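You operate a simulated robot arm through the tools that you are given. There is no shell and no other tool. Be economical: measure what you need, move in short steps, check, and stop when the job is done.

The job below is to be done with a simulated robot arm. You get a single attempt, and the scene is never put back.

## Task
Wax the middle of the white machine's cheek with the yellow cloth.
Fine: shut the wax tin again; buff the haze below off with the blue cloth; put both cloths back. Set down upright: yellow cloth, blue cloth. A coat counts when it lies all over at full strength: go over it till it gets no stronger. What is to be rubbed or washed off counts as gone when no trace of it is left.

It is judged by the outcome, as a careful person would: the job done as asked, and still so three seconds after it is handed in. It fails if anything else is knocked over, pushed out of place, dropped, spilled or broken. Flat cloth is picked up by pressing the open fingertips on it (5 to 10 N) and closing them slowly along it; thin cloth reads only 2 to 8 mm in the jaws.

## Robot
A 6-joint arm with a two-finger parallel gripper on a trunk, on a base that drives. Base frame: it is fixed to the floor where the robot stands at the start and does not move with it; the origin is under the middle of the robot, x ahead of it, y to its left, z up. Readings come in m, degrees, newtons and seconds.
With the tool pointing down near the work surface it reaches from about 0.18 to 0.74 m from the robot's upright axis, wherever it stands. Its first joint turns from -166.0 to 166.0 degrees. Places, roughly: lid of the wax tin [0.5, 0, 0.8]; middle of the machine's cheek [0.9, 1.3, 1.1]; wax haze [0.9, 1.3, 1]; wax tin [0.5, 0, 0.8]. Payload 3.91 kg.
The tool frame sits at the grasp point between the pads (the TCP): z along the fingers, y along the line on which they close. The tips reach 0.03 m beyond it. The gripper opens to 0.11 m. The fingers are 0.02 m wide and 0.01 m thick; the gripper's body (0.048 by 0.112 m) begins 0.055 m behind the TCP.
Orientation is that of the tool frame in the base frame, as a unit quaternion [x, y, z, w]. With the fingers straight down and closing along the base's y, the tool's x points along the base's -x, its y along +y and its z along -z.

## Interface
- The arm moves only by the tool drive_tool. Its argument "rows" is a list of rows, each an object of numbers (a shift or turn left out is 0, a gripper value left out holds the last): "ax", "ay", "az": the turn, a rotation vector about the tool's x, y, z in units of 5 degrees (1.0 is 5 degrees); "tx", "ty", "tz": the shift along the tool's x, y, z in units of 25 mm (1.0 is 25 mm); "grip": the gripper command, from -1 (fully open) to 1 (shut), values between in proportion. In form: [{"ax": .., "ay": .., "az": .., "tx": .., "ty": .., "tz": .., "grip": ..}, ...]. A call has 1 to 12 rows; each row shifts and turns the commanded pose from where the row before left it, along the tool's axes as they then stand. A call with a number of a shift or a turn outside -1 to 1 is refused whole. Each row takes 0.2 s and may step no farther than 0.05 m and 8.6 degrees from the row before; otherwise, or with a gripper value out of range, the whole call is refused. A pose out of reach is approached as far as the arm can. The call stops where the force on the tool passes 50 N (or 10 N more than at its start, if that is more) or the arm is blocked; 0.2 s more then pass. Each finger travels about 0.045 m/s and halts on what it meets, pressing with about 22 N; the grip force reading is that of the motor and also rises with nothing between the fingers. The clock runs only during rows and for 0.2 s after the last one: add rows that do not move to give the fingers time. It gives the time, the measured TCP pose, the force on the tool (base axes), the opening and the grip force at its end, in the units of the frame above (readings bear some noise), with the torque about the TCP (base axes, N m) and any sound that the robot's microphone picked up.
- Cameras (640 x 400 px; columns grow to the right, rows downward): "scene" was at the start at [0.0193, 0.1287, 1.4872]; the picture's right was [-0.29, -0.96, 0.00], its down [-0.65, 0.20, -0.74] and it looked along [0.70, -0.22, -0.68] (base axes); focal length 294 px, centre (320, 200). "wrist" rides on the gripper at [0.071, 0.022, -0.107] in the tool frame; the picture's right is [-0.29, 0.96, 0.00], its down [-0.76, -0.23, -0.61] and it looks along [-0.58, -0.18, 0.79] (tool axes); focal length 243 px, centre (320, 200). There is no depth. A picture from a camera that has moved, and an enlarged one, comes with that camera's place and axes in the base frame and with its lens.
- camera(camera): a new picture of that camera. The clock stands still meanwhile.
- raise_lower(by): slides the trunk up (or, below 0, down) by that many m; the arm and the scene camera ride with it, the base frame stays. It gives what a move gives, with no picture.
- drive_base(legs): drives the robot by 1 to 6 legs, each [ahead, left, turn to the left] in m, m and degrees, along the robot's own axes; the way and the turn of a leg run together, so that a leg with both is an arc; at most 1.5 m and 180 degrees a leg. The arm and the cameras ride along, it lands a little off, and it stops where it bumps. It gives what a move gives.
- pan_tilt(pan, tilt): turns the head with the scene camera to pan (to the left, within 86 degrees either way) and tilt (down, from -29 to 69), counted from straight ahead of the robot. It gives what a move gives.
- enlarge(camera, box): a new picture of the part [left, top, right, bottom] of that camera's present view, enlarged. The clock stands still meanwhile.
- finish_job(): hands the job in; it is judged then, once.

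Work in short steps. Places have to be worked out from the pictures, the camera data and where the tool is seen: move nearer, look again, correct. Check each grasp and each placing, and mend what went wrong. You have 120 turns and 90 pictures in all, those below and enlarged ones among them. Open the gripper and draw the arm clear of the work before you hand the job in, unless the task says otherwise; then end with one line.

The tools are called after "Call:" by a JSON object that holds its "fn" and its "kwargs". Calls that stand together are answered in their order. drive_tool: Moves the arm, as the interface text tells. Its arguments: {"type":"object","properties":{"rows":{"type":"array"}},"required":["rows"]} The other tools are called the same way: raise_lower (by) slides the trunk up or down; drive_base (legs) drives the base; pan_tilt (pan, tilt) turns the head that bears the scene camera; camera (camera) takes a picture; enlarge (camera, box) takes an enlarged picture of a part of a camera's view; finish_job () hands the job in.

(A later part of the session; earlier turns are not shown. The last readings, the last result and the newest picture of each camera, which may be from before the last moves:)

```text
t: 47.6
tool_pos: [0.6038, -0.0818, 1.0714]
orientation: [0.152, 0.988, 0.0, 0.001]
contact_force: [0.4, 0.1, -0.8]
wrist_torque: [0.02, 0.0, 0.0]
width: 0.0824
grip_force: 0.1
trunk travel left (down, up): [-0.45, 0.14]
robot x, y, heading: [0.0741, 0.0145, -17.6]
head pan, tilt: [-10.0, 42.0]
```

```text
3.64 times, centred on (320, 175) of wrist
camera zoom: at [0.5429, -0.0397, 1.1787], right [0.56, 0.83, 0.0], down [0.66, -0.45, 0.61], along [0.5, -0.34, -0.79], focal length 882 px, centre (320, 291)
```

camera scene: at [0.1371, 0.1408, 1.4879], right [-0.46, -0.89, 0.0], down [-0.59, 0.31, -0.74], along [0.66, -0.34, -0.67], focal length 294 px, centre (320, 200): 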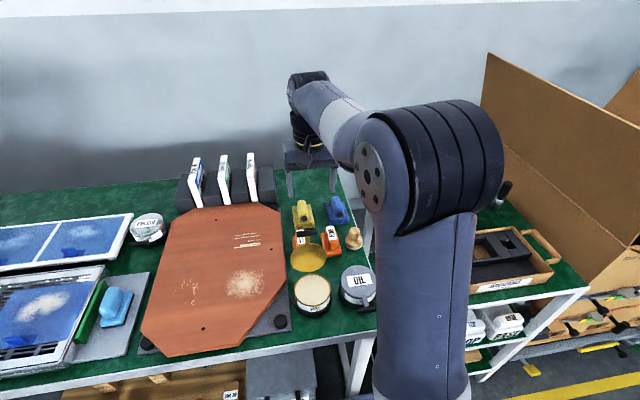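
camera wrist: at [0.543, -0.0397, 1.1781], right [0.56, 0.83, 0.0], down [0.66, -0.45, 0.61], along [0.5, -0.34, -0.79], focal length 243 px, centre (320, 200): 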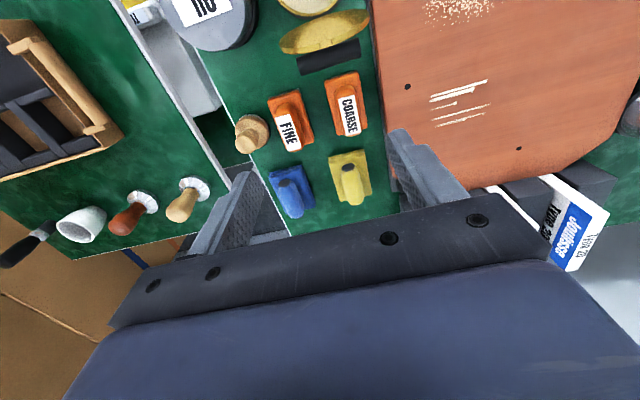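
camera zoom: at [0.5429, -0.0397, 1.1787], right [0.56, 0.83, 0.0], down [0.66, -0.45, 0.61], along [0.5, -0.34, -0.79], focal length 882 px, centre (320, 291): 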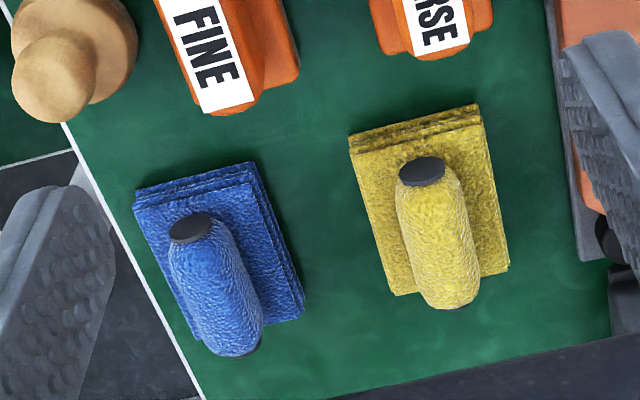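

Handle centre is at about (0.770,-0.128,0.825), lying along the table depth, about 30 mm thick. I move above it with the jaws at 60 mm, then descend.

Call:
{"fn": "drive_tool", "kwargs": {"rows": [{"tx": -0.98, "ty": 0.034, "grip": -0.1}, {"tx": -0.98, "ty": 0.034}, {"tx": -0.98, "ty": 0.034}, {"tx": -0.98, "ty": 0.034}, {"tx": -0.98, "ty": 0.034}, {"tx": -0.98, "ty": 0.034}, {"tx": -0.98, "ty": 0.034}, {"tz": 1}, {"tz": 1}, {"tz": 1}, {"tz": 1}, {"tz": 1}]}}

Call:
{"fn": "enlarge", "kwargs": {"camera": "scene", "box": [270, 160, 370, 240]}}

Call:
{"fn": "camera", "kwargs": {"camera": "wrist"}}

```text
t: 50.2
tool_pos: [0.7646, -0.1263, 0.9456]
orientation: [0.151, 0.989, -0.001, 0.001]
contact_force: [-0.5, 0.3, -0.6]
wrist_torque: [0.03, -0.01, 0.01]
width: 0.0605
grip_force: 0.0
out of reach, approached as far as the arm can: row 7
trunk travel left (down, up): [-0.45, 0.14]
robot x, y, heading: [0.0766, 0.0148, -17.5]
head pan, tilt: [-10.0, 42.0]
```

```text
5.00 times, centred on (320, 200) of scene
camera zoom: at [0.1372, 0.1408, 1.488], right [-0.46, -0.89, 0.0], down [-0.59, 0.31, -0.74], along [0.66, -0.34, -0.67], focal length 1472 px, centre (320, 200)
```

zoom: 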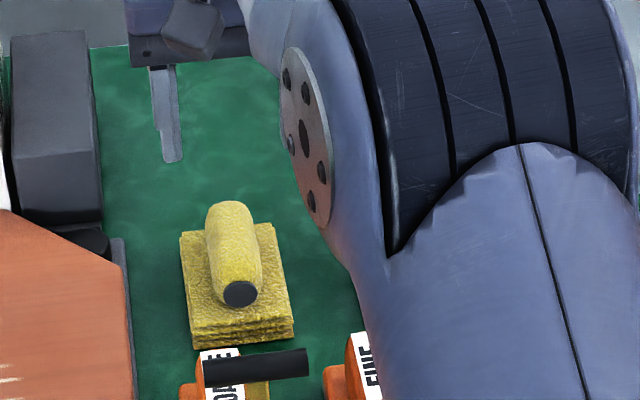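

```text
51 pictures are left
camera wrist: at [0.7032, -0.0844, 1.0527], right [0.56, 0.83, 0.0], down [0.66, -0.45, 0.61], along [0.5, -0.34, -0.79], focal length 243 px, centre (320, 200)
```

wrist: 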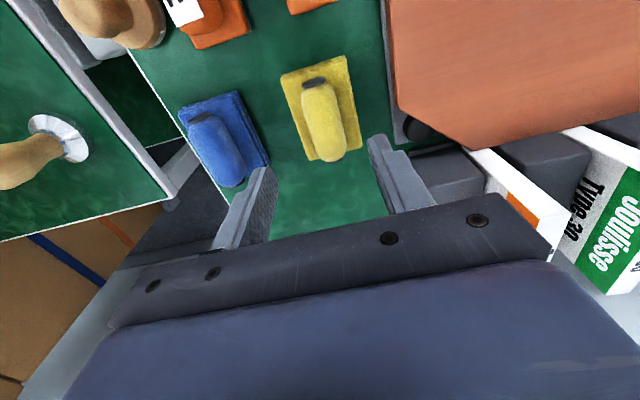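

The tool is above the handle to within a few mm. I descend 100 mm.

Call:
{"fn": "drive_tool", "kwargs": {"rows": [{"tz": 1}, {"tz": 1}, {"tz": 1}, {"tz": 0.9}, {}]}}

Call:
{"fn": "camera", "kwargs": {"camera": "wrist"}}

```text
t: 51.4
tool_pos: [0.7653, -0.1272, 0.8495]
orientation: [0.152, 0.988, -0.001, 0.001]
contact_force: [-0.3, -0.9, 0.0]
wrist_torque: [-0.03, 0.0, -0.01]
width: 0.0602
grip_force: 0.1
trunk travel left (down, up): [-0.45, 0.14]
robot x, y, heading: [0.0745, 0.0167, -17.5]
head pan, tilt: [-10.0, 42.0]
```

```text
50 pictures are left
camera wrist: at [0.7042, -0.0856, 0.955], right [0.56, 0.83, 0.0], down [0.66, -0.45, 0.61], along [0.5, -0.34, -0.79], focal length 243 px, centre (320, 200)
```

wrist: 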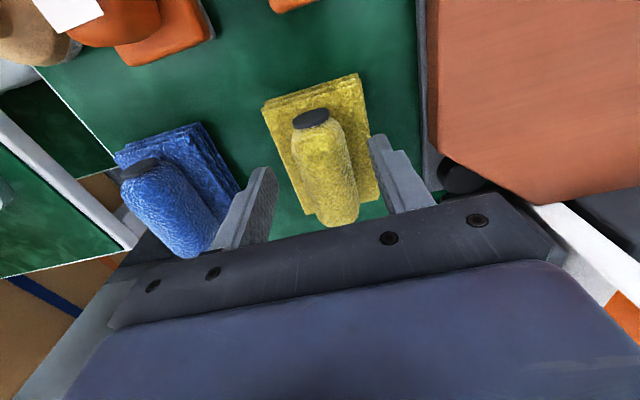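

The fingers straddle the handle, so I close.

Call:
{"fn": "drive_tool", "kwargs": {"rows": [{"tz": 0.14}, {"grip": 0.2}, {"grip": 0.5}, {"grip": 0.8}, {"grip": 1}, {}]}}

Call:
{"fn": "drive_tool", "kwargs": {"rows": [{"tz": -0.5}, {"tz": -0.5}, {"tz": -1}, {"tz": -1}, {"tz": -1}, {"tz": -1}]}}

Call:
{"fn": "camera", "kwargs": {"camera": "wrist"}}

```text
t: 52.8
tool_pos: [0.7665, -0.1273, 0.845]
orientation: [0.151, 0.989, 0.0, 0.0]
contact_force: [0.2, 0.5, 1.1]
wrist_torque: [-0.01, -0.02, 0.04]
width: 0.031
grip_force: 22.4
trunk travel left (down, up): [-0.45, 0.14]
robot x, y, heading: [0.0733, 0.0156, -17.5]
head pan, tilt: [-10.0, 42.0]
```

```text
t: 54.2
tool_pos: [0.7659, -0.1253, 0.9703]
orientation: [0.152, 0.988, 0.0, 0.001]
contact_force: [-0.3, 0.1, 0.8]
wrist_torque: [0.01, 0.0, 0.0]
width: 0.0001
grip_force: 21.6
trunk travel left (down, up): [-0.45, 0.14]
robot x, y, heading: [0.0753, 0.0129, -17.5]
head pan, tilt: [-10.0, 42.0]
```

```text
49 pictures are left
camera wrist: at [0.7041, -0.0837, 1.0765], right [0.56, 0.83, 0.0], down [0.66, -0.45, 0.61], along [0.5, -0.34, -0.79], focal length 243 px, centre (320, 200)
```

wrist: 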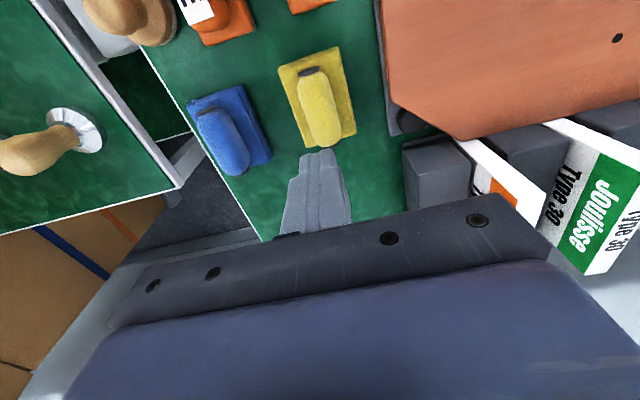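

The jaws slipped off: I gripped too high. The cloth stayed in place, so I reopen and go deeper until light contact.

Call:
{"fn": "drive_tool", "kwargs": {"rows": [{"grip": -0.1}, {}, {}, {"tz": 1}, {"tz": 1}, {"tz": 1}, {"tz": 1}, {"tz": 1}]}}

Call:
{"fn": "drive_tool", "kwargs": {"rows": [{"tz": 0.2}, {"tz": 0.2}, {}]}}

Call:
{"fn": "drive_tool", "kwargs": {"rows": [{"tz": 0.2}, {}]}}

Call:
{"fn": "enlarge", "kwargs": {"camera": "wrist", "box": [200, 60, 460, 240]}}

```text
t: 56.0
tool_pos: [0.7657, -0.1276, 0.8453]
orientation: [0.151, 0.989, 0.0, 0.0]
contact_force: [0.4, -0.4, 0.5]
wrist_torque: [0.01, 0.0, 0.01]
width: 0.0606
grip_force: 0.0
trunk travel left (down, up): [-0.45, 0.14]
robot x, y, heading: [0.0752, 0.0162, -17.5]
head pan, tilt: [-10.0, 42.0]
```

```text
t: 56.8
tool_pos: [0.7661, -0.1267, 0.8358]
orientation: [0.151, 0.989, 0.0, 0.001]
contact_force: [-1.0, 0.9, -0.6]
wrist_torque: [-0.01, 0.01, 0.02]
width: 0.0601
grip_force: 0.2
trunk travel left (down, up): [-0.45, 0.14]
robot x, y, heading: [0.0764, 0.0171, -17.7]
head pan, tilt: [-10.0, 42.0]
```

```text
t: 57.4
tool_pos: [0.767, -0.126, 0.83]
orientation: [0.151, 0.989, 0.0, 0.001]
contact_force: [-1.3, 0.2, 0.1]
wrist_torque: [0.02, -0.06, 0.05]
width: 0.0604
grip_force: 0.0
trunk travel left (down, up): [-0.45, 0.14]
robot x, y, heading: [0.0761, 0.0133, -17.5]
head pan, tilt: [-10.0, 42.0]
```

```text
2.22 times, centred on (330, 150) of wrist
camera zoom: at [0.7051, -0.085, 0.9369], right [0.56, 0.83, 0.0], down [0.66, -0.45, 0.61], along [0.5, -0.34, -0.79], focal length 539 px, centre (298, 311)
```

zoom: 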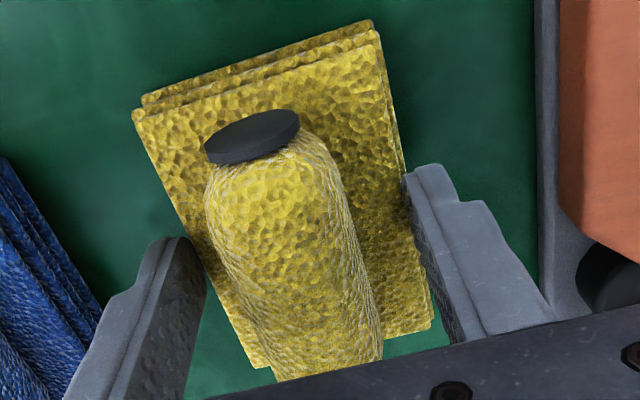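

No contact yet and the fingers are beside the middle of the handle. I close here and do a small test lift.

Call:
{"fn": "drive_tool", "kwargs": {"rows": [{"grip": 0.2}, {"grip": 0.5}, {"grip": 0.8}, {"grip": 1}, {}, {"tz": -0.4}, {}]}}

Call:
{"fn": "drive_tool", "kwargs": {"rows": [{"tz": -0.6}, {"tz": -0.6}, {}]}}

Call:
{"fn": "camera", "kwargs": {"camera": "wrist"}}

```text
t: 59.0
tool_pos: [0.7659, -0.1274, 0.8405]
orientation: [0.152, 0.988, -0.001, 0.002]
contact_force: [0.0, 0.1, -0.7]
wrist_torque: [-0.03, -0.02, 0.0]
width: 0.0574
grip_force: 22.3
trunk travel left (down, up): [-0.45, 0.14]
robot x, y, heading: [0.0716, 0.0145, -17.3]
head pan, tilt: [-10.0, 42.0]
```

```text
t: 59.8
tool_pos: [0.7653, -0.1261, 0.8704]
orientation: [0.151, 0.988, 0.0, 0.0]
contact_force: [0.7, -0.9, -0.9]
wrist_torque: [-0.02, -0.02, 0.03]
width: 0.0571
grip_force: 22.1
trunk travel left (down, up): [-0.45, 0.14]
robot x, y, heading: [0.0779, 0.0131, -17.8]
head pan, tilt: [-10.0, 42.0]
```

```text
47 pictures are left
camera wrist: at [0.704, -0.0842, 0.9765], right [0.56, 0.83, 0.0], down [0.66, -0.45, 0.61], along [0.5, -0.34, -0.79], focal length 243 px, centre (320, 200)
```

wrist: 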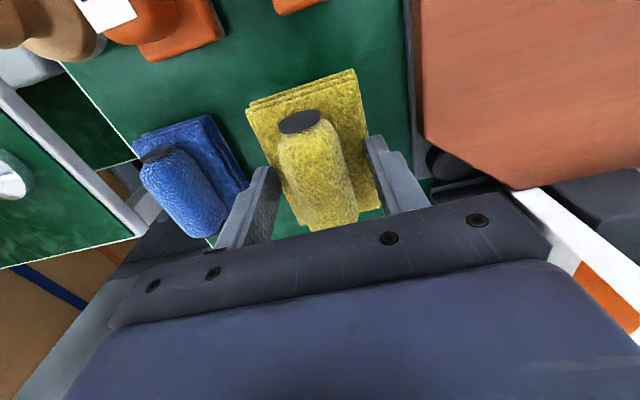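

The cloth is lifted, held firmly by the pad's sides (57 mm), with the bottom face about 50 mm beyond the TCP. I raise it and carry it over the opened lid toward the tin.

Call:
{"fn": "drive_tool", "kwargs": {"rows": [{"tz": -1}, {"tz": -1}, {"tz": -1}, {"tz": -1}, {"tz": -1}, {"tz": -1}, {"tz": -1}, {"tz": -0.8}]}}

Call:
{"fn": "drive_tool", "kwargs": {"rows": [{"tx": 0.98, "ty": 0.061}, {"tx": 0.98, "ty": 0.061}, {"tx": 0.98, "ty": 0.061}, {"tx": 0.98, "ty": 0.061}, {"tx": 0.98, "ty": 0.061}, {"tx": 0.98, "ty": 0.061}, {"tx": 0.98, "ty": 0.061}, {"tx": 0.98, "ty": 0.061}, {"tx": 0.98, "ty": 0.061}, {"tx": 0.98, "ty": 0.061}, {"tx": 0.98, "ty": 0.061}, {"tx": 0.98, "ty": 0.061}]}}

Call:
{"fn": "camera", "kwargs": {"camera": "scene"}}

Call:
{"fn": "camera", "kwargs": {"camera": "wrist"}}

```text
t: 61.6
tool_pos: [0.7659, -0.1272, 1.0667]
orientation: [0.151, 0.988, 0.0, 0.0]
contact_force: [-0.3, -0.6, -0.3]
wrist_torque: [0.02, 0.0, 0.01]
width: 0.0573
grip_force: 22.3
trunk travel left (down, up): [-0.45, 0.14]
robot x, y, heading: [0.0717, 0.0141, -17.8]
head pan, tilt: [-10.0, 42.0]
```

```text
t: 64.2
tool_pos: [0.489, -0.0207, 1.0665]
orientation: [0.152, 0.988, 0.0, 0.0]
contact_force: [0.8, 0.0, -0.1]
wrist_torque: [-0.01, 0.04, 0.0]
width: 0.0572
grip_force: 22.0
trunk travel left (down, up): [-0.45, 0.14]
robot x, y, heading: [0.0718, 0.0128, -17.6]
head pan, tilt: [-10.0, 42.0]
```

```text
46 pictures are left
camera scene: at [0.1372, 0.1408, 1.488], right [-0.46, -0.89, 0.0], down [-0.59, 0.31, -0.74], along [0.66, -0.34, -0.67], focal length 294 px, centre (320, 200)
```

scene: 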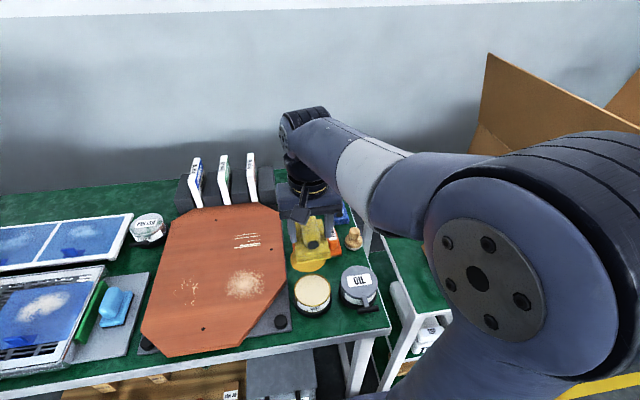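

```text
45 pictures are left
camera wrist: at [0.4282, 0.0202, 1.1718], right [0.56, 0.83, 0.0], down [0.66, -0.45, 0.61], along [0.5, -0.34, -0.79], focal length 243 px, centre (320, 200)
```

wrist: 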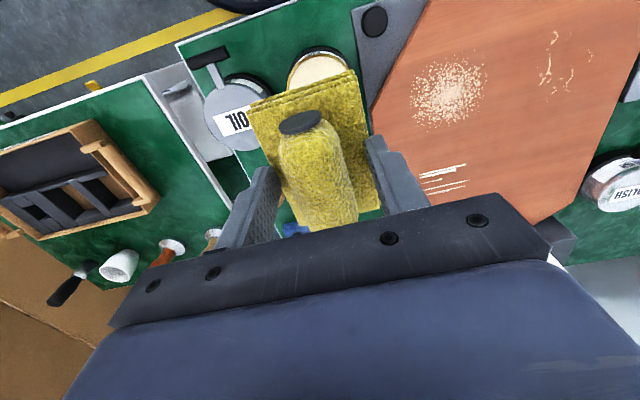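

I'm over the tin. I descend to just above it, then slowly until a few newtons of contact.

Call:
{"fn": "drive_tool", "kwargs": {"rows": [{"tz": 1}, {"tz": 1}, {"tz": 1}, {"tz": 1}, {"tz": 1}, {"tz": 1}, {"tz": 0.2}]}}

Call:
{"fn": "camera", "kwargs": {"camera": "scene"}}

Call:
{"fn": "drive_tool", "kwargs": {"rows": [{"tz": 0.2}, {"tz": 0.1}, {}]}}

```text
t: 65.8
tool_pos: [0.4913, -0.0217, 0.9106]
orientation: [0.151, 0.988, 0.0, 0.001]
contact_force: [0.5, 0.0, 0.4]
wrist_torque: [-0.02, 0.01, -0.02]
width: 0.0571
grip_force: 22.1
trunk travel left (down, up): [-0.45, 0.14]
robot x, y, heading: [0.0736, 0.0152, -17.4]
head pan, tilt: [-10.0, 42.0]
```

```text
44 pictures are left
camera scene: at [0.1373, 0.1408, 1.488], right [-0.46, -0.89, 0.0], down [-0.59, 0.31, -0.74], along [0.66, -0.34, -0.67], focal length 294 px, centre (320, 200)
```

scene: 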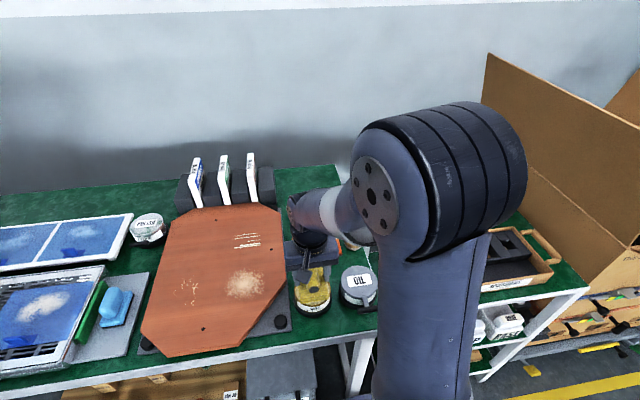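

```text
t: 66.6
tool_pos: [0.4911, -0.0219, 0.9022]
orientation: [0.151, 0.988, 0.0, 0.001]
contact_force: [0.6, 0.0, -0.4]
wrist_torque: [0.01, -0.01, 0.0]
width: 0.0572
grip_force: 21.9
trunk travel left (down, up): [-0.45, 0.14]
robot x, y, heading: [0.0764, 0.0136, -17.5]
head pan, tilt: [-10.0, 42.0]
```

No contact yet, so I keep lowering in small steps.

Call:
{"fn": "drive_tool", "kwargs": {"rows": [{"tz": 0.15}, {"tz": 0.15}, {}]}}

Call:
{"fn": "drive_tool", "kwargs": {"rows": [{"tz": 0.12}, {"tz": 0.12}, {}]}}

Call:
{"fn": "drive_tool", "kwargs": {"rows": [{"tz": 0.1}, {}]}}

```text
t: 67.4
tool_pos: [0.4904, -0.021, 0.8952]
orientation: [0.151, 0.989, 0.0, 0.001]
contact_force: [-0.1, -0.1, -0.2]
wrist_torque: [-0.03, 0.0, 0.02]
width: 0.057
grip_force: 21.8
trunk travel left (down, up): [-0.45, 0.14]
robot x, y, heading: [0.0786, 0.0154, -17.7]
head pan, tilt: [-10.0, 42.0]
```

```text
t: 68.2
tool_pos: [0.4903, -0.0221, 0.8888]
orientation: [0.151, 0.989, 0.0, -0.001]
contact_force: [0.4, 1.0, 0.5]
wrist_torque: [0.01, 0.01, 0.01]
width: 0.0572
grip_force: 22.7
trunk travel left (down, up): [-0.45, 0.14]
robot x, y, heading: [0.0747, 0.0148, -17.4]
head pan, tilt: [-10.0, 42.0]
```

```text
t: 68.8
tool_pos: [0.4895, -0.0208, 0.8857]
orientation: [0.152, 0.988, 0.001, 0.0]
contact_force: [0.7, 1.3, 0.0]
wrist_torque: [0.01, -0.04, 0.01]
width: 0.0572
grip_force: 21.8
trunk travel left (down, up): [-0.45, 0.14]
robot x, y, heading: [0.0751, 0.017, -17.7]
head pan, tilt: [-10.0, 42.0]
```

Call:
{"fn": "drive_tool", "kwargs": {"rows": [{"tz": 0.12}, {}]}}

Call:
{"fn": "drive_tool", "kwargs": {"rows": [{"tz": 0.12}, {}]}}

Call:
{"fn": "drive_tool", "kwargs": {"rows": [{"tz": 0.12}, {}]}}

Call:
{"fn": "drive_tool", "kwargs": {"rows": [{"tz": 0.08}, {}]}}

```text
t: 69.4
tool_pos: [0.491, -0.0215, 0.8831]
orientation: [0.151, 0.989, 0.0, 0.002]
contact_force: [0.7, -0.2, -0.5]
wrist_torque: [0.0, 0.01, -0.01]
width: 0.0573
grip_force: 22.4
trunk travel left (down, up): [-0.45, 0.14]
robot x, y, heading: [0.0739, 0.014, -17.5]
head pan, tilt: [-10.0, 42.0]
```

```text
t: 70.0
tool_pos: [0.4916, -0.0211, 0.8813]
orientation: [0.151, 0.989, -0.001, 0.0]
contact_force: [0.0, -1.1, -0.4]
wrist_torque: [0.0, 0.0, -0.04]
width: 0.0572
grip_force: 22.3
trunk travel left (down, up): [-0.45, 0.14]
robot x, y, heading: [0.072, 0.014, -17.5]
head pan, tilt: [-10.0, 42.0]
```

```text
t: 70.6
tool_pos: [0.4902, -0.0208, 0.8784]
orientation: [0.152, 0.988, 0.0, 0.001]
contact_force: [0.4, -0.1, 12.7]
wrist_torque: [-0.08, 0.07, 0.01]
width: 0.0571
grip_force: 22.9
trunk travel left (down, up): [-0.45, 0.14]
robot x, y, heading: [0.0734, 0.0178, -17.5]
head pan, tilt: [-10.0, 42.0]
```

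```text
t: 71.2
tool_pos: [0.4901, -0.0206, 0.8767]
orientation: [0.152, 0.988, 0.001, 0.002]
contact_force: [-1.8, -1.2, 32.0]
wrist_torque: [-0.04, 0.04, 0.0]
width: 0.0574
grip_force: 22.4
trunk travel left (down, up): [-0.45, 0.14]
robot x, y, heading: [0.0773, 0.0184, -17.5]
head pan, tilt: [-10.0, 42.0]
```

There is firm contact with the wax (32 N). I ease off, wiggle the cloth slightly to load it, and lift out.

Call:
{"fn": "drive_tool", "kwargs": {"rows": [{"tz": -0.08}, {"ty": 0.2}, {"ty": -0.2}, {"ty": -0.2}, {"ty": 0.2}, {"tz": -0.5}, {"tz": -1}, {"tz": -1}, {"tz": -1}, {"tz": -1}, {"tz": -1}, {"tz": -1}]}}

Call:
{"fn": "pan_tilt", "kwargs": {"pan": -5, "tilt": 40}}

Call:
{"fn": "camera", "kwargs": {"camera": "scene"}}

```text
t: 73.8
tool_pos: [0.491, -0.0206, 1.041]
orientation: [0.151, 0.988, 0.0, 0.001]
contact_force: [1.3, -0.9, -0.7]
wrist_torque: [-0.01, 0.03, 0.04]
width: 0.0571
grip_force: 22.0
trunk travel left (down, up): [-0.45, 0.14]
robot x, y, heading: [0.0743, 0.015, -17.6]
head pan, tilt: [-10.0, 42.0]
```

```text
t: 74.5
tool_pos: [0.4905, -0.0217, 1.0408]
orientation: [0.151, 0.989, 0.0, 0.001]
contact_force: [0.4, -1.0, -0.7]
wrist_torque: [0.0, -0.01, -0.02]
width: 0.057
grip_force: 21.8
trunk travel left (down, up): [-0.45, 0.14]
robot x, y, heading: [0.0761, 0.0147, -17.7]
head pan, tilt: [-5.0, 40.0]
```

```text
43 pictures are left
camera scene: at [0.1415, 0.1468, 1.4909], right [-0.38, -0.92, 0.0], down [-0.59, 0.25, -0.77], along [0.71, -0.29, -0.64], focal length 294 px, centre (320, 200)
```

scene: 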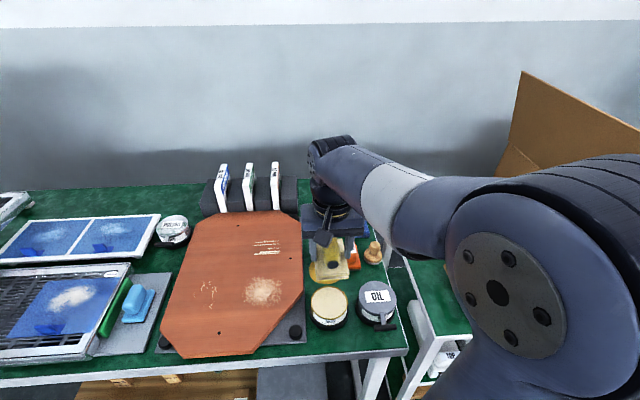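

I back off from the table, then drive left along it to face the cheek, and look at it.

Call:
{"fn": "drive_base", "kwargs": {"legs": [[-0.35, 0, 0], [0, 1.3, 0]]}}

Call:
{"fn": "pan_tilt", "kwargs": {"pan": 10, "tilt": 30}}

Call:
{"fn": "camera", "kwargs": {"camera": "scene"}}

```text
t: 82.8
tool_pos: [0.5519, 1.3002, 1.0405]
orientation: [0.151, 0.988, 0.0, 0.001]
contact_force: [0.3, 0.8, -0.6]
wrist_torque: [0.03, -0.02, 0.0]
width: 0.0571
grip_force: 22.1
trunk travel left (down, up): [-0.45, 0.14]
robot x, y, heading: [0.1357, 1.338, -17.6]
head pan, tilt: [-5.0, 40.0]
```

```text
t: 83.5
tool_pos: [0.5514, 1.3013, 1.0405]
orientation: [0.152, 0.988, 0.0, 0.002]
contact_force: [-0.7, 0.1, -0.5]
wrist_torque: [0.0, -0.03, 0.04]
width: 0.0572
grip_force: 22.4
trunk travel left (down, up): [-0.45, 0.14]
robot x, y, heading: [0.1344, 1.3409, -17.5]
head pan, tilt: [10.0, 30.0]
```

```text
42 pictures are left
camera scene: at [0.2137, 1.4903, 1.5062], right [-0.13, -0.99, 0.0], down [-0.5, 0.07, -0.87], along [0.86, -0.12, -0.5], focal length 294 px, centre (320, 200)
```

scene: 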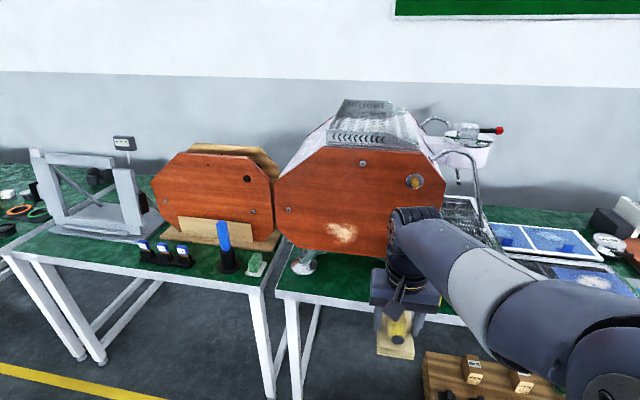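

The cheek is in view, with the haze low and the knob and screws higher. I enlarge it to plan positions.

Call:
{"fn": "enlarge", "kwargs": {"camera": "scene", "box": [265, 135, 455, 265]}}

```text
3.08 times, centred on (360, 200) of scene
camera zoom: at [0.2137, 1.4903, 1.5062], right [-0.13, -0.99, 0.0], down [-0.5, 0.07, -0.87], along [0.86, -0.12, -0.5], focal length 906 px, centre (197, 200)
```

zoom: 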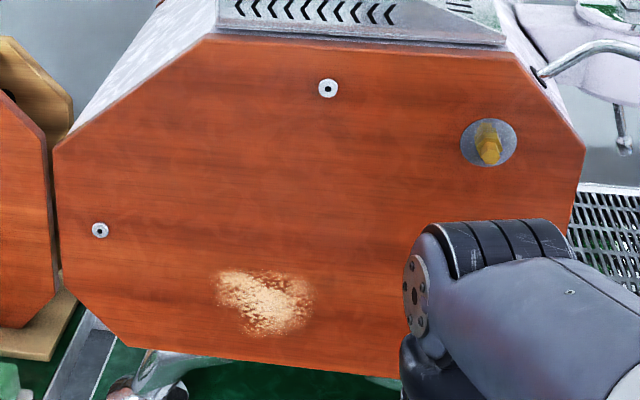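

Taking the cheek plane at depth a≈0.47 in table axes, its middle is at b≈1.515, z≈1.08 and the haze at b≈1.543, z≈0.98. I drive left 0.2 m and turn the tool to point horizontally at the cheek.

Call:
{"fn": "drive_base", "kwargs": {"legs": [[0, 0.2, 0]]}}

Call:
{"fn": "drive_tool", "kwargs": {"rows": [{"ay": -1}, {"ay": -1}, {"ay": -1}, {"ay": -1}, {"ay": -1}, {"ay": -1}, {"ay": -1}, {"ay": -1}, {"ay": -1}]}}

Call:
{"fn": "drive_tool", "kwargs": {"rows": [{"ay": -1}, {"ay": -1}, {"ay": -1}, {"ay": -1}, {"ay": -1}, {"ay": -1}, {"ay": -1}, {"ay": -1}, {"ay": -1}]}}

Call:
{"fn": "camera", "kwargs": {"camera": "scene"}}

```text
t: 85.1
tool_pos: [0.6109, 1.4878, 1.041]
orientation: [0.153, 0.988, -0.001, 0.001]
contact_force: [-0.9, -0.2, -0.6]
wrist_torque: [-0.01, 0.0, 0.01]
width: 0.0572
grip_force: 21.9
trunk travel left (down, up): [-0.45, 0.14]
robot x, y, heading: [0.1948, 1.5286, -17.6]
head pan, tilt: [10.0, 30.0]
```

```text
t: 87.1
tool_pos: [0.6101, 1.4887, 1.0402]
orientation: [0.141, 0.912, -0.058, 0.38]
contact_force: [-0.3, 0.2, -0.5]
wrist_torque: [-0.01, 0.04, 0.02]
width: 0.0573
grip_force: 22.2
trunk travel left (down, up): [-0.45, 0.14]
robot x, y, heading: [0.1957, 1.5271, -17.5]
head pan, tilt: [10.0, 30.0]
```

```text
t: 89.1
tool_pos: [0.6124, 1.4888, 1.0409]
orientation: [0.106, 0.698, -0.106, 0.7]
contact_force: [-0.2, 0.8, -0.6]
wrist_torque: [-0.02, 0.04, -0.02]
width: 0.057
grip_force: 22.2
trunk travel left (down, up): [-0.45, 0.14]
robot x, y, heading: [0.1937, 1.5237, -17.5]
head pan, tilt: [10.0, 30.0]
```

```text
40 pictures are left
camera scene: at [0.2732, 1.6781, 1.5063], right [-0.13, -0.99, 0.0], down [-0.5, 0.07, -0.87], along [0.86, -0.11, -0.5], focal length 294 px, centre (320, 200)
```

scene: 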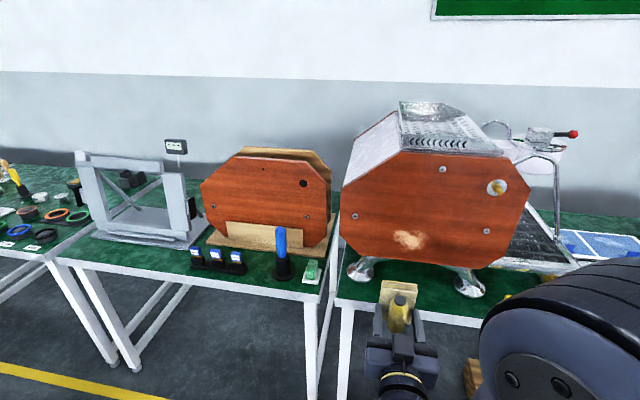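

The tool points squarely at the cheek. I drive ahead 0.12 m and move to in front of its middle, a few cm short.

Call:
{"fn": "drive_base", "kwargs": {"legs": [[0.12, 0, 0]]}}

Call:
{"fn": "drive_tool", "kwargs": {"rows": [{"ty": -0.7, "tx": -0.31}, {"ty": -0.7, "tx": -0.31}, {"ty": -0.7, "tx": -0.31}, {"ty": -0.7, "tx": -0.31}, {"ty": -0.7, "tx": -0.31}, {"tz": 0.9}, {"tz": 0.9}, {"tz": 0.9}, {"tz": 0.9}, {"tz": 0.9}]}}

Call:
{"fn": "pan_tilt", "kwargs": {"pan": -8, "tilt": 35}}

Call:
{"fn": "camera", "kwargs": {"camera": "scene"}}

```text
t: 90.4
tool_pos: [0.7255, 1.4523, 1.041]
orientation: [0.106, 0.698, -0.106, 0.7]
contact_force: [0.2, -0.1, -0.2]
wrist_torque: [0.02, 0.02, 0.02]
width: 0.0572
grip_force: 22.2
trunk travel left (down, up): [-0.45, 0.14]
robot x, y, heading: [0.3096, 1.4905, -17.5]
head pan, tilt: [10.0, 30.0]
```

```text
t: 92.6
tool_pos: [0.8145, 1.3914, 1.0665]
orientation: [0.109, 0.699, -0.108, 0.699]
contact_force: [-0.4, 0.3, -0.2]
wrist_torque: [0.01, 0.03, -0.01]
width: 0.0569
grip_force: 22.0
out of reach, approached as far as the arm can: row 4, 5, 6, 7, 8, 9, 10
trunk travel left (down, up): [-0.45, 0.14]
robot x, y, heading: [0.3138, 1.491, -17.7]
head pan, tilt: [10.0, 30.0]
```

```text
t: 93.4
tool_pos: [0.8127, 1.3908, 1.0657]
orientation: [0.109, 0.699, -0.109, 0.699]
contact_force: [0.6, 1.7, -0.3]
wrist_torque: [0.0, -0.01, -0.02]
width: 0.057
grip_force: 22.0
trunk travel left (down, up): [-0.45, 0.14]
robot x, y, heading: [0.3105, 1.4913, -17.4]
head pan, tilt: [-8.0, 35.0]
```

```text
39 pictures are left
camera scene: at [0.3774, 1.616, 1.4985], right [-0.43, -0.9, 0.0], down [-0.52, 0.25, -0.82], along [0.74, -0.35, -0.57], focal length 294 px, centre (320, 200)
```

scene: 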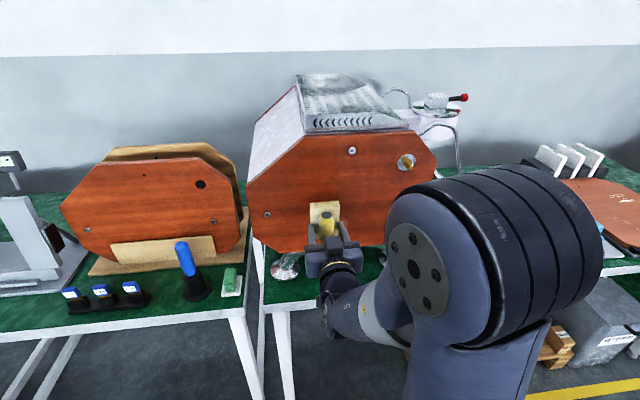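

The arm can't shift further right from here, so I move the base right 55 mm instead, then try advancing.

Call:
{"fn": "drive_base", "kwargs": {"legs": [[0, -0.055, 0]]}}

Call:
{"fn": "drive_tool", "kwargs": {"rows": [{"tx": -0.3}, {"tx": -0.3}, {"tz": 0.4}]}}

```text
t: 94.3
tool_pos: [0.7959, 1.3371, 1.0653]
orientation: [0.108, 0.699, -0.109, 0.699]
contact_force: [-0.2, 0.4, -0.8]
wrist_torque: [0.0, 0.01, -0.01]
width: 0.0572
grip_force: 22.1
trunk travel left (down, up): [-0.45, 0.14]
robot x, y, heading: [0.2956, 1.4352, -17.2]
head pan, tilt: [-8.0, 35.0]
```

```text
t: 95.1
tool_pos: [0.8072, 1.3362, 1.079]
orientation: [0.109, 0.699, -0.109, 0.699]
contact_force: [0.2, -0.1, -1.2]
wrist_torque: [-0.02, 0.01, -0.03]
width: 0.0573
grip_force: 21.7
trunk travel left (down, up): [-0.45, 0.14]
robot x, y, heading: [0.297, 1.4333, -17.5]
head pan, tilt: [-8.0, 35.0]
```

Centred now at b 1.516, z 1.079. I advance slowly to contact.

Call:
{"fn": "drive_tool", "kwargs": {"rows": [{"tz": 0.4}, {"tz": 0.4}, {"tz": 0.4}, {}]}}

Call:
{"fn": "drive_tool", "kwargs": {"rows": [{"tz": 0.2}, {"tz": 0.2}, {}]}}

Call:
{"fn": "camera", "kwargs": {"camera": "scene"}}

```text
t: 96.1
tool_pos: [0.8349, 1.3263, 1.0805]
orientation: [0.111, 0.699, -0.111, 0.698]
contact_force: [0.2, -0.7, -0.1]
wrist_torque: [0.01, 0.01, -0.02]
width: 0.0571
grip_force: 22.2
trunk travel left (down, up): [-0.45, 0.14]
robot x, y, heading: [0.2924, 1.438, -17.5]
head pan, tilt: [-8.0, 35.0]
```

```text
t: 96.9
tool_pos: [0.8456, 1.3251, 1.0809]
orientation: [0.112, 0.699, -0.111, 0.697]
contact_force: [0.0, 0.8, 0.6]
wrist_torque: [0.0, 0.03, 0.0]
width: 0.0571
grip_force: 21.7
trunk travel left (down, up): [-0.45, 0.14]
robot x, y, heading: [0.2941, 1.4352, -17.6]
head pan, tilt: [-8.0, 35.0]
```

```text
38 pictures are left
camera scene: at [0.3608, 1.5632, 1.4985], right [-0.43, -0.9, 0.0], down [-0.52, 0.25, -0.82], along [0.74, -0.35, -0.57], focal length 294 px, centre (320, 200)
```

scene: 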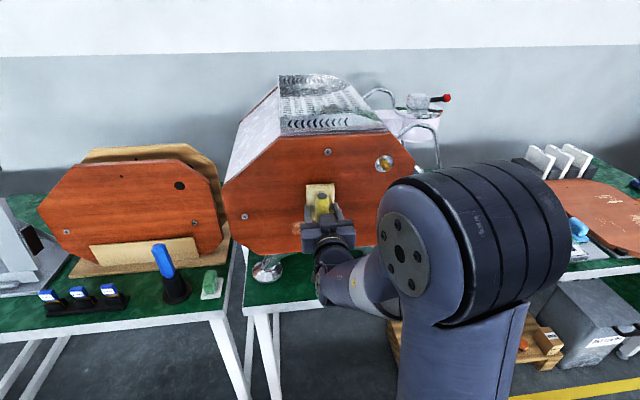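

Almost there; I continue in small steps.

Call:
{"fn": "drive_tool", "kwargs": {"rows": [{"tz": 0.16}, {"tz": 0.16}, {}]}}

Call:
{"fn": "drive_tool", "kwargs": {"rows": [{"tz": 0.1}, {"tz": 0.1}, {}]}}

Call:
{"fn": "drive_tool", "kwargs": {"rows": [{"tz": 0.1}, {"tz": 0.1}, {}]}}

```text
t: 97.7
tool_pos: [0.8528, 1.323, 1.0816]
orientation: [0.112, 0.699, -0.112, 0.698]
contact_force: [-0.1, 0.2, -0.6]
wrist_torque: [-0.01, 0.03, -0.02]
width: 0.0572
grip_force: 21.7
out of reach, approached as far as the arm can: row 2
trunk travel left (down, up): [-0.45, 0.14]
robot x, y, heading: [0.2936, 1.4377, -17.6]
head pan, tilt: [-8.0, 35.0]
```

```text
t: 98.5
tool_pos: [0.858, 1.323, 1.0824]
orientation: [0.112, 0.699, -0.112, 0.698]
contact_force: [-0.4, 0.2, 0.2]
wrist_torque: [0.02, 0.03, 0.01]
width: 0.0568
grip_force: 22.0
trunk travel left (down, up): [-0.45, 0.14]
robot x, y, heading: [0.2906, 1.4336, -17.6]
head pan, tilt: [-8.0, 35.0]
```

```text
t: 99.3
tool_pos: [0.8631, 1.3224, 1.0815]
orientation: [0.112, 0.699, -0.112, 0.698]
contact_force: [0.5, 0.8, -1.1]
wrist_torque: [0.04, 0.01, 0.0]
width: 0.0571
grip_force: 21.6
trunk travel left (down, up): [-0.45, 0.14]
robot x, y, heading: [0.2899, 1.4397, -17.5]
head pan, tilt: [-8.0, 35.0]
```

No contact yet and the arm is near a limit. I retract slightly and move the base right and ahead, to give the arm room for wiping.

Call:
{"fn": "drive_tool", "kwargs": {"rows": [{"tz": -0.8}, {"tz": -0.8}, {"tz": -0.8}]}}

Call:
{"fn": "drive_base", "kwargs": {"legs": [[0, -0.08, 0], [0.03, 0, 0]]}}

Call:
{"fn": "drive_tool", "kwargs": {"rows": [{"ty": 0.8}, {"ty": 0.8}, {"ty": 0.8}, {"ty": 0.7}]}}

```text
t: 100.1
tool_pos: [0.8049, 1.3379, 1.0806]
orientation: [0.109, 0.699, -0.109, 0.699]
contact_force: [1.0, 0.4, -0.7]
wrist_torque: [-0.03, 0.03, 0.01]
width: 0.0573
grip_force: 22.0
trunk travel left (down, up): [-0.45, 0.14]
robot x, y, heading: [0.2926, 1.4372, -17.4]
head pan, tilt: [-8.0, 35.0]
```

```text
t: 101.6
tool_pos: [0.8092, 1.2522, 1.0808]
orientation: [0.109, 0.699, -0.109, 0.699]
contact_force: [-0.2, -0.2, -0.6]
wrist_torque: [0.0, 0.0, 0.0]
width: 0.0572
grip_force: 22.5
trunk travel left (down, up): [-0.45, 0.14]
robot x, y, heading: [0.2963, 1.3551, -17.4]
head pan, tilt: [-8.0, 35.0]
```

```text
t: 102.6
tool_pos: [0.8327, 1.3257, 1.0807]
orientation: [0.11, 0.699, -0.111, 0.698]
contact_force: [-0.1, -1.1, -1.2]
wrist_torque: [-0.01, 0.02, 0.01]
width: 0.0568
grip_force: 21.8
trunk travel left (down, up): [-0.45, 0.14]
robot x, y, heading: [0.2965, 1.3515, -17.4]
head pan, tilt: [-8.0, 35.0]
```

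Now I advance again, to the previous depth and then on to contact.

Call:
{"fn": "drive_tool", "kwargs": {"rows": [{"tz": 0.5}, {"tz": 0.5}, {"tz": 0.3}, {}]}}

Call:
{"fn": "drive_tool", "kwargs": {"rows": [{"tz": 0.12}, {"tz": 0.12}, {}]}}

Call:
{"fn": "drive_tool", "kwargs": {"rows": [{"tz": 0.12}, {"tz": 0.08}, {}]}}

```text
t: 103.6
tool_pos: [0.8632, 1.3158, 1.0807]
orientation: [0.109, 0.699, -0.109, 0.699]
contact_force: [-9.4, 2.7, -2.3]
wrist_torque: [-0.02, 0.02, -0.1]
width: 0.0572
grip_force: 22.1
trunk travel left (down, up): [-0.45, 0.14]
robot x, y, heading: [0.2986, 1.349, -17.8]
head pan, tilt: [-8.0, 35.0]
```

```text
t: 104.4
tool_pos: [0.8667, 1.3141, 1.0812]
orientation: [0.109, 0.699, -0.109, 0.699]
contact_force: [-30.7, 8.1, -4.7]
wrist_torque: [0.03, 0.14, -0.1]
width: 0.0577
grip_force: 22.2
trunk travel left (down, up): [-0.45, 0.14]
robot x, y, heading: [0.2965, 1.3542, -17.8]
head pan, tilt: [-8.0, 35.0]
```

```text
t: 105.2
tool_pos: [0.8721, 1.3138, 1.0823]
orientation: [0.109, 0.698, -0.109, 0.699]
contact_force: [-28.9, 7.3, -4.1]
wrist_torque: [0.03, 0.09, -0.12]
width: 0.0573
grip_force: 22.5
trunk travel left (down, up): [-0.45, 0.14]
robot x, y, heading: [0.2969, 1.3517, -17.4]
head pan, tilt: [-8.0, 35.0]
```

Contact is at TCP depth 0.430. The pad slips in the jaws at about 29 N, so I ease to around 10 N, make one side-to-side stroke, then back off to look.

Call:
{"fn": "drive_tool", "kwargs": {"rows": [{"tz": -0.1}, {"ty": 0.5}, {"ty": 0.5}, {"ty": -0.5}, {"ty": -0.5}, {"ty": -0.5}, {"ty": -0.5}, {"ty": 0.5}, {"ty": 0.5}]}}

Call:
{"fn": "drive_tool", "kwargs": {"rows": [{"tz": -0.8}, {"tx": 0.8, "tz": -0.8}, {"tx": 0.8, "tz": -0.8}, {"tx": 0.8, "tz": -0.8}, {"tx": 0.8}]}}

Call:
{"fn": "enlarge", "kwargs": {"camera": "scene", "box": [200, 120, 440, 270]}}

```text
t: 107.2
tool_pos: [0.8718, 1.3111, 1.0799]
orientation: [0.109, 0.699, -0.11, 0.698]
contact_force: [-10.4, -0.9, -0.9]
wrist_torque: [-0.04, -0.01, -0.27]
width: 0.0568
grip_force: 22.4
trunk travel left (down, up): [-0.45, 0.14]
robot x, y, heading: [0.2971, 1.349, -17.6]
head pan, tilt: [-8.0, 35.0]
```

```text
t: 108.4
tool_pos: [0.7958, 1.3394, 0.9988]
orientation: [0.109, 0.699, -0.11, 0.699]
contact_force: [-0.3, -0.2, -0.3]
wrist_torque: [0.01, -0.01, 0.02]
width: 0.0574
grip_force: 21.8
trunk travel left (down, up): [-0.45, 0.14]
robot x, y, heading: [0.2977, 1.3495, -17.5]
head pan, tilt: [-8.0, 35.0]
```

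```text
2.67 times, centred on (320, 195) of scene
camera zoom: at [0.3657, 1.4781, 1.4985], right [-0.43, -0.9, 0.0], down [-0.52, 0.25, -0.82], along [0.74, -0.35, -0.57], focal length 785 px, centre (320, 213)
```

zoom: 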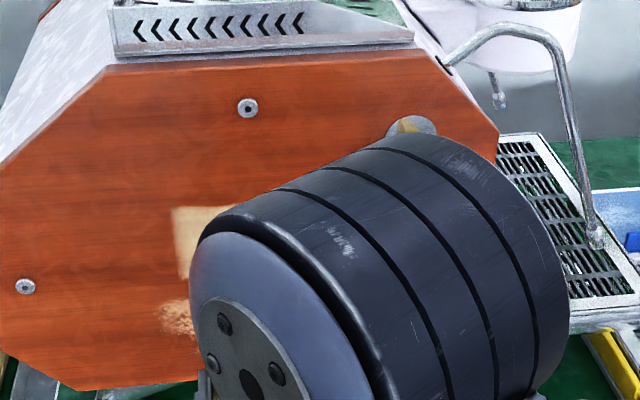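

Wax is transferring: a cream patch shows where the pad passed. The elbow hides part, so I check the wrist view.

Call:
{"fn": "camera", "kwargs": {"camera": "wrist"}}

```text
36 pictures are left
camera wrist: at [0.7009, 1.3922, 0.9274], right [0.29, 0.91, 0.29], down [-0.65, -0.03, 0.76], along [0.7, -0.41, 0.58], focal length 243 px, centre (320, 200)
```

wrist: 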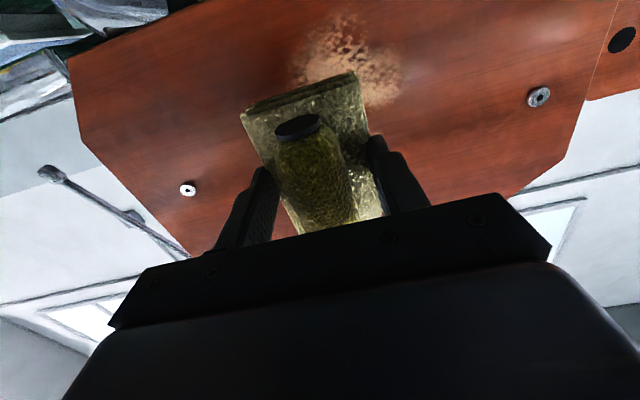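

Now I wax thoroughly, returning to contact and rastering about ±30 mm sideways and ±20 mm in height.

Call:
{"fn": "drive_tool", "kwargs": {"rows": [{"tx": -0.8}, {"tx": -0.8}, {"tx": -0.8}, {"tx": -0.8}, {"tz": 0.9}, {"tz": 0.9}, {"tz": 0.9}, {"tz": 0.46}, {}]}}

Call:
{"fn": "drive_tool", "kwargs": {"rows": [{"tx": -0.8}, {"ty": 0.6}, {"ty": 0.6}, {"ty": -0.6}, {"ty": -0.6}, {"ty": -0.6}, {"ty": -0.6}, {"tx": 0.8}, {"ty": 0.6}, {"ty": 0.6}, {"ty": 0.6}, {"ty": 0.6}]}}

Call:
{"fn": "drive_tool", "kwargs": {"rows": [{"tx": 0.8}, {"ty": -0.6}, {"ty": -0.6}, {"ty": -0.6}, {"ty": -0.6}, {"ty": 0.6}, {"ty": 0.6}, {"ty": 0.6}, {"ty": 0.6}, {"tx": -0.8}, {"ty": -0.6}, {"ty": -0.6}]}}

```text
t: 110.4
tool_pos: [0.8716, 1.3138, 1.08]
orientation: [0.109, 0.699, -0.109, 0.698]
contact_force: [-5.7, 1.9, -1.3]
wrist_torque: [0.02, -0.07, -0.17]
width: 0.0571
grip_force: 22.2
trunk travel left (down, up): [-0.45, 0.14]
robot x, y, heading: [0.2986, 1.3495, -17.4]
head pan, tilt: [-8.0, 35.0]
```

```text
t: 113.0
tool_pos: [0.8813, 1.344, 1.081]
orientation: [0.11, 0.698, -0.11, 0.699]
contact_force: [0.8, -0.4, 0.1]
wrist_torque: [-0.02, 0.03, 0.02]
width: 0.0573
grip_force: 21.8
trunk travel left (down, up): [-0.45, 0.14]
robot x, y, heading: [0.2968, 1.3486, -17.2]
head pan, tilt: [-8.0, 35.0]
```

```text
t: 115.6
tool_pos: [0.8708, 1.3127, 1.0805]
orientation: [0.11, 0.698, -0.11, 0.699]
contact_force: [0.4, 0.6, -0.5]
wrist_torque: [0.02, 0.03, -0.01]
width: 0.0574
grip_force: 22.1
trunk travel left (down, up): [-0.45, 0.14]
robot x, y, heading: [0.2967, 1.354, -17.4]
head pan, tilt: [-8.0, 35.0]
```

Contact was lost during the raster. I press in again and check the force at the centre and at both ends of the stroke.

Call:
{"fn": "drive_tool", "kwargs": {"rows": [{"tz": 0.14}, {}]}}

Call:
{"fn": "drive_tool", "kwargs": {"rows": [{"ty": 0.6}, {"ty": 0.6}, {}]}}

Call:
{"fn": "drive_tool", "kwargs": {"rows": [{"ty": -0.6}, {"ty": -0.6}, {"ty": -0.6}, {"ty": -0.6}, {}]}}

```text
t: 116.2
tool_pos: [0.8712, 1.3129, 1.0821]
orientation: [0.109, 0.699, -0.109, 0.698]
contact_force: [-23.5, 5.9, -1.6]
wrist_torque: [-0.01, 0.08, -0.24]
width: 0.0568
grip_force: 22.0
trunk travel left (down, up): [-0.45, 0.14]
robot x, y, heading: [0.2979, 1.3532, -17.3]
head pan, tilt: [-8.0, 35.0]
```

```text
t: 117.0
tool_pos: [0.8804, 1.3404, 1.0818]
orientation: [0.111, 0.697, -0.11, 0.7]
contact_force: [-24.7, -1.0, 0.9]
wrist_torque: [-0.02, 0.03, -0.5]
width: 0.0573
grip_force: 22.3
trunk travel left (down, up): [-0.45, 0.14]
robot x, y, heading: [0.2997, 1.3528, -17.6]
head pan, tilt: [-8.0, 35.0]
```

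```text
t: 118.2
tool_pos: [0.863, 1.285, 1.0803]
orientation: [0.109, 0.698, -0.109, 0.699]
contact_force: [-16.7, 14.5, 0.4]
wrist_torque: [-0.05, -0.01, 0.44]
width: 0.0573
grip_force: 21.9
trunk travel left (down, up): [-0.45, 0.14]
robot x, y, heading: [0.3003, 1.3499, -17.6]
head pan, tilt: [-8.0, 35.0]
```

Contact is good now, around 20 N everywhere. I continue the raster at this depth.

Call:
{"fn": "drive_tool", "kwargs": {"rows": [{"tx": -0.7}, {"ty": 0.6}, {"ty": 0.6}, {"ty": 0.6}, {"ty": 0.6}, {"tx": 0.7}, {"ty": -0.6}, {"ty": -0.6}, {"ty": -0.6}, {"ty": -0.6}, {}]}}

Call:
{"fn": "drive_tool", "kwargs": {"rows": [{"tx": 0.7, "tz": 0.04}, {"ty": 0.6}, {"ty": 0.6}, {"ty": 0.6}, {"ty": 0.6}, {"ty": -0.6}, {"ty": -0.6}, {"ty": -0.6}, {"ty": -0.6}, {"tx": -0.7}, {}]}}

Call:
{"fn": "drive_tool", "kwargs": {"rows": [{"ty": 0.6}, {"ty": 0.6}, {"tz": -0.8}, {"tz": -0.8}, {"tz": -0.8}, {"ty": 0.8, "tx": 0.8, "tz": -0.6}, {"ty": 0.8, "tx": 0.8}, {"ty": 0.8, "tx": 0.8}, {"ty": 0.8, "tx": 0.8}, {"ty": 0.8, "tx": 0.8}]}}

Call:
{"fn": "enlarge", "kwargs": {"camera": "scene", "box": [200, 120, 440, 270]}}

```text
t: 120.6
tool_pos: [0.8637, 1.2859, 1.0805]
orientation: [0.109, 0.698, -0.11, 0.699]
contact_force: [-16.6, 14.4, -1.7]
wrist_torque: [-0.01, 0.07, 0.12]
width: 0.0572
grip_force: 22.0
trunk travel left (down, up): [-0.45, 0.14]
robot x, y, heading: [0.2947, 1.3541, -17.6]
head pan, tilt: [-8.0, 35.0]
```

```text
t: 123.0
tool_pos: [0.8641, 1.2825, 1.0812]
orientation: [0.111, 0.699, -0.11, 0.698]
contact_force: [-21.6, 1.8, -8.3]
wrist_torque: [0.12, 0.34, -0.13]
width: 0.0575
grip_force: 21.6
trunk travel left (down, up): [-0.45, 0.14]
robot x, y, heading: [0.2959, 1.3547, -17.6]
head pan, tilt: [-8.0, 35.0]
```

```text
t: 125.2
tool_pos: [0.8351, 1.4322, 0.9791]
orientation: [0.11, 0.698, -0.109, 0.699]
contact_force: [0.0, -0.8, -1.1]
wrist_torque: [-0.04, 0.01, 0.0]
width: 0.057
grip_force: 21.8
trunk travel left (down, up): [-0.45, 0.14]
robot x, y, heading: [0.2977, 1.3522, -17.5]
head pan, tilt: [-8.0, 35.0]
```

```text
2.67 times, centred on (320, 195) of scene
camera zoom: at [0.3658, 1.478, 1.4985], right [-0.43, -0.9, 0.0], down [-0.52, 0.25, -0.82], along [0.74, -0.35, -0.57], focal length 785 px, centre (320, 213)
```

zoom: 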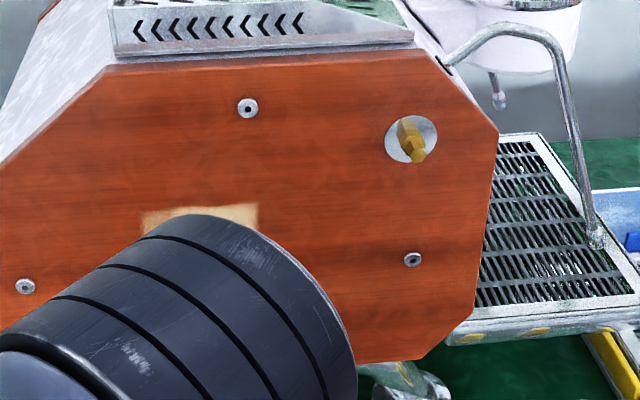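

The elbow hides the lower part, so I shift the base left 0.25 m to see the patch in full.

Call:
{"fn": "drive_base", "kwargs": {"legs": [[-0.08, 0.0, 0], [0, 0.27, 0]]}}

Call:
{"fn": "camera", "kwargs": {"camera": "scene"}}

```text
t: 127.8
tool_pos: [0.8406, 1.7162, 0.9787]
orientation: [0.108, 0.699, -0.108, 0.699]
contact_force: [0.8, -0.5, -0.5]
wrist_torque: [0.03, 0.03, -0.01]
width: 0.0573
grip_force: 22.3
trunk travel left (down, up): [-0.45, 0.14]
robot x, y, heading: [0.3037, 1.6335, -17.4]
head pan, tilt: [-8.0, 35.0]
```

```text
34 pictures are left
camera scene: at [0.3715, 1.7597, 1.4985], right [-0.43, -0.9, 0.0], down [-0.52, 0.25, -0.82], along [0.74, -0.35, -0.57], focal length 294 px, centre (320, 200)
```

scene: 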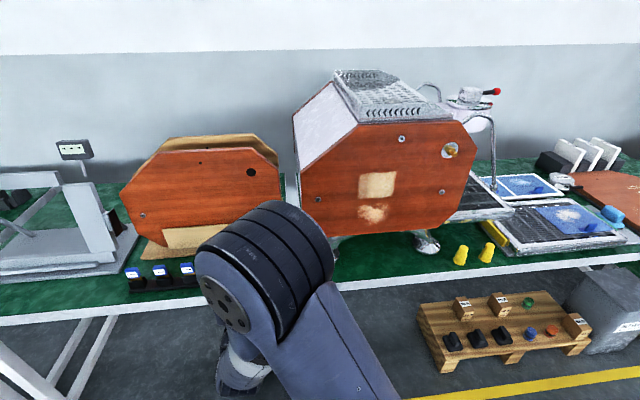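

Call:
{"fn": "enlarge", "kwargs": {"camera": "scene", "box": [330, 150, 420, 240]}}

```text
4.44 times, centred on (375, 195) of scene
camera zoom: at [0.3715, 1.7597, 1.4985], right [-0.43, -0.9, 0.0], down [-0.52, 0.25, -0.82], along [0.74, -0.35, -0.57], focal length 1309 px, centre (76, 222)
```

zoom: 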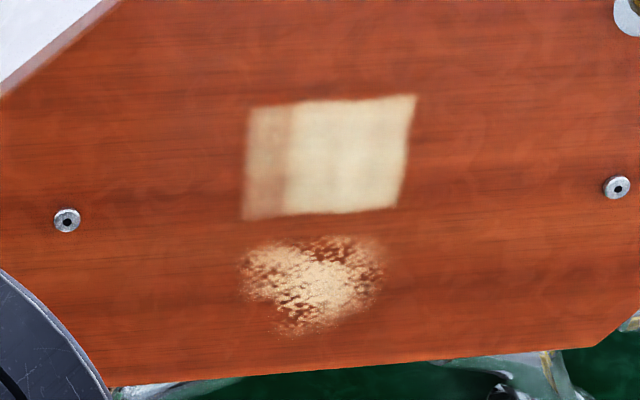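

The coat shows: its right part is strong, the left stripe weaker, and it should extend a bit further right to be centred on the cheek. I return the base and go over a wider band again.

Call:
{"fn": "drive_base", "kwargs": {"legs": [[0, -0.27, 0], [0.078, 0, 0]]}}

Call:
{"fn": "drive_tool", "kwargs": {"rows": [{"ty": -0.8, "tx": -0.8}, {"ty": -0.8, "tx": -0.8}, {"ty": -0.8, "tx": -0.8}, {"ty": -0.8, "tx": -0.8}, {"ty": -0.8, "tx": -0.8}, {"tz": 0.7}, {"tz": 0.7}, {"tz": 0.7}, {}]}}

```text
t: 130.3
tool_pos: [0.8361, 1.4384, 0.98]
orientation: [0.107, 0.699, -0.107, 0.699]
contact_force: [0.8, 0.5, -0.5]
wrist_torque: [0.02, 0.04, 0.01]
width: 0.057
grip_force: 22.0
trunk travel left (down, up): [-0.45, 0.14]
robot x, y, heading: [0.2975, 1.3541, -17.2]
head pan, tilt: [-8.0, 35.0]
```

```text
t: 132.3
tool_pos: [0.8567, 1.326, 1.0791]
orientation: [0.106, 0.699, -0.107, 0.699]
contact_force: [0.6, 0.0, -0.5]
wrist_torque: [0.0, -0.01, -0.02]
width: 0.0571
grip_force: 22.1
trunk travel left (down, up): [-0.45, 0.14]
robot x, y, heading: [0.2983, 1.3515, -17.0]
head pan, tilt: [-8.0, 35.0]
```

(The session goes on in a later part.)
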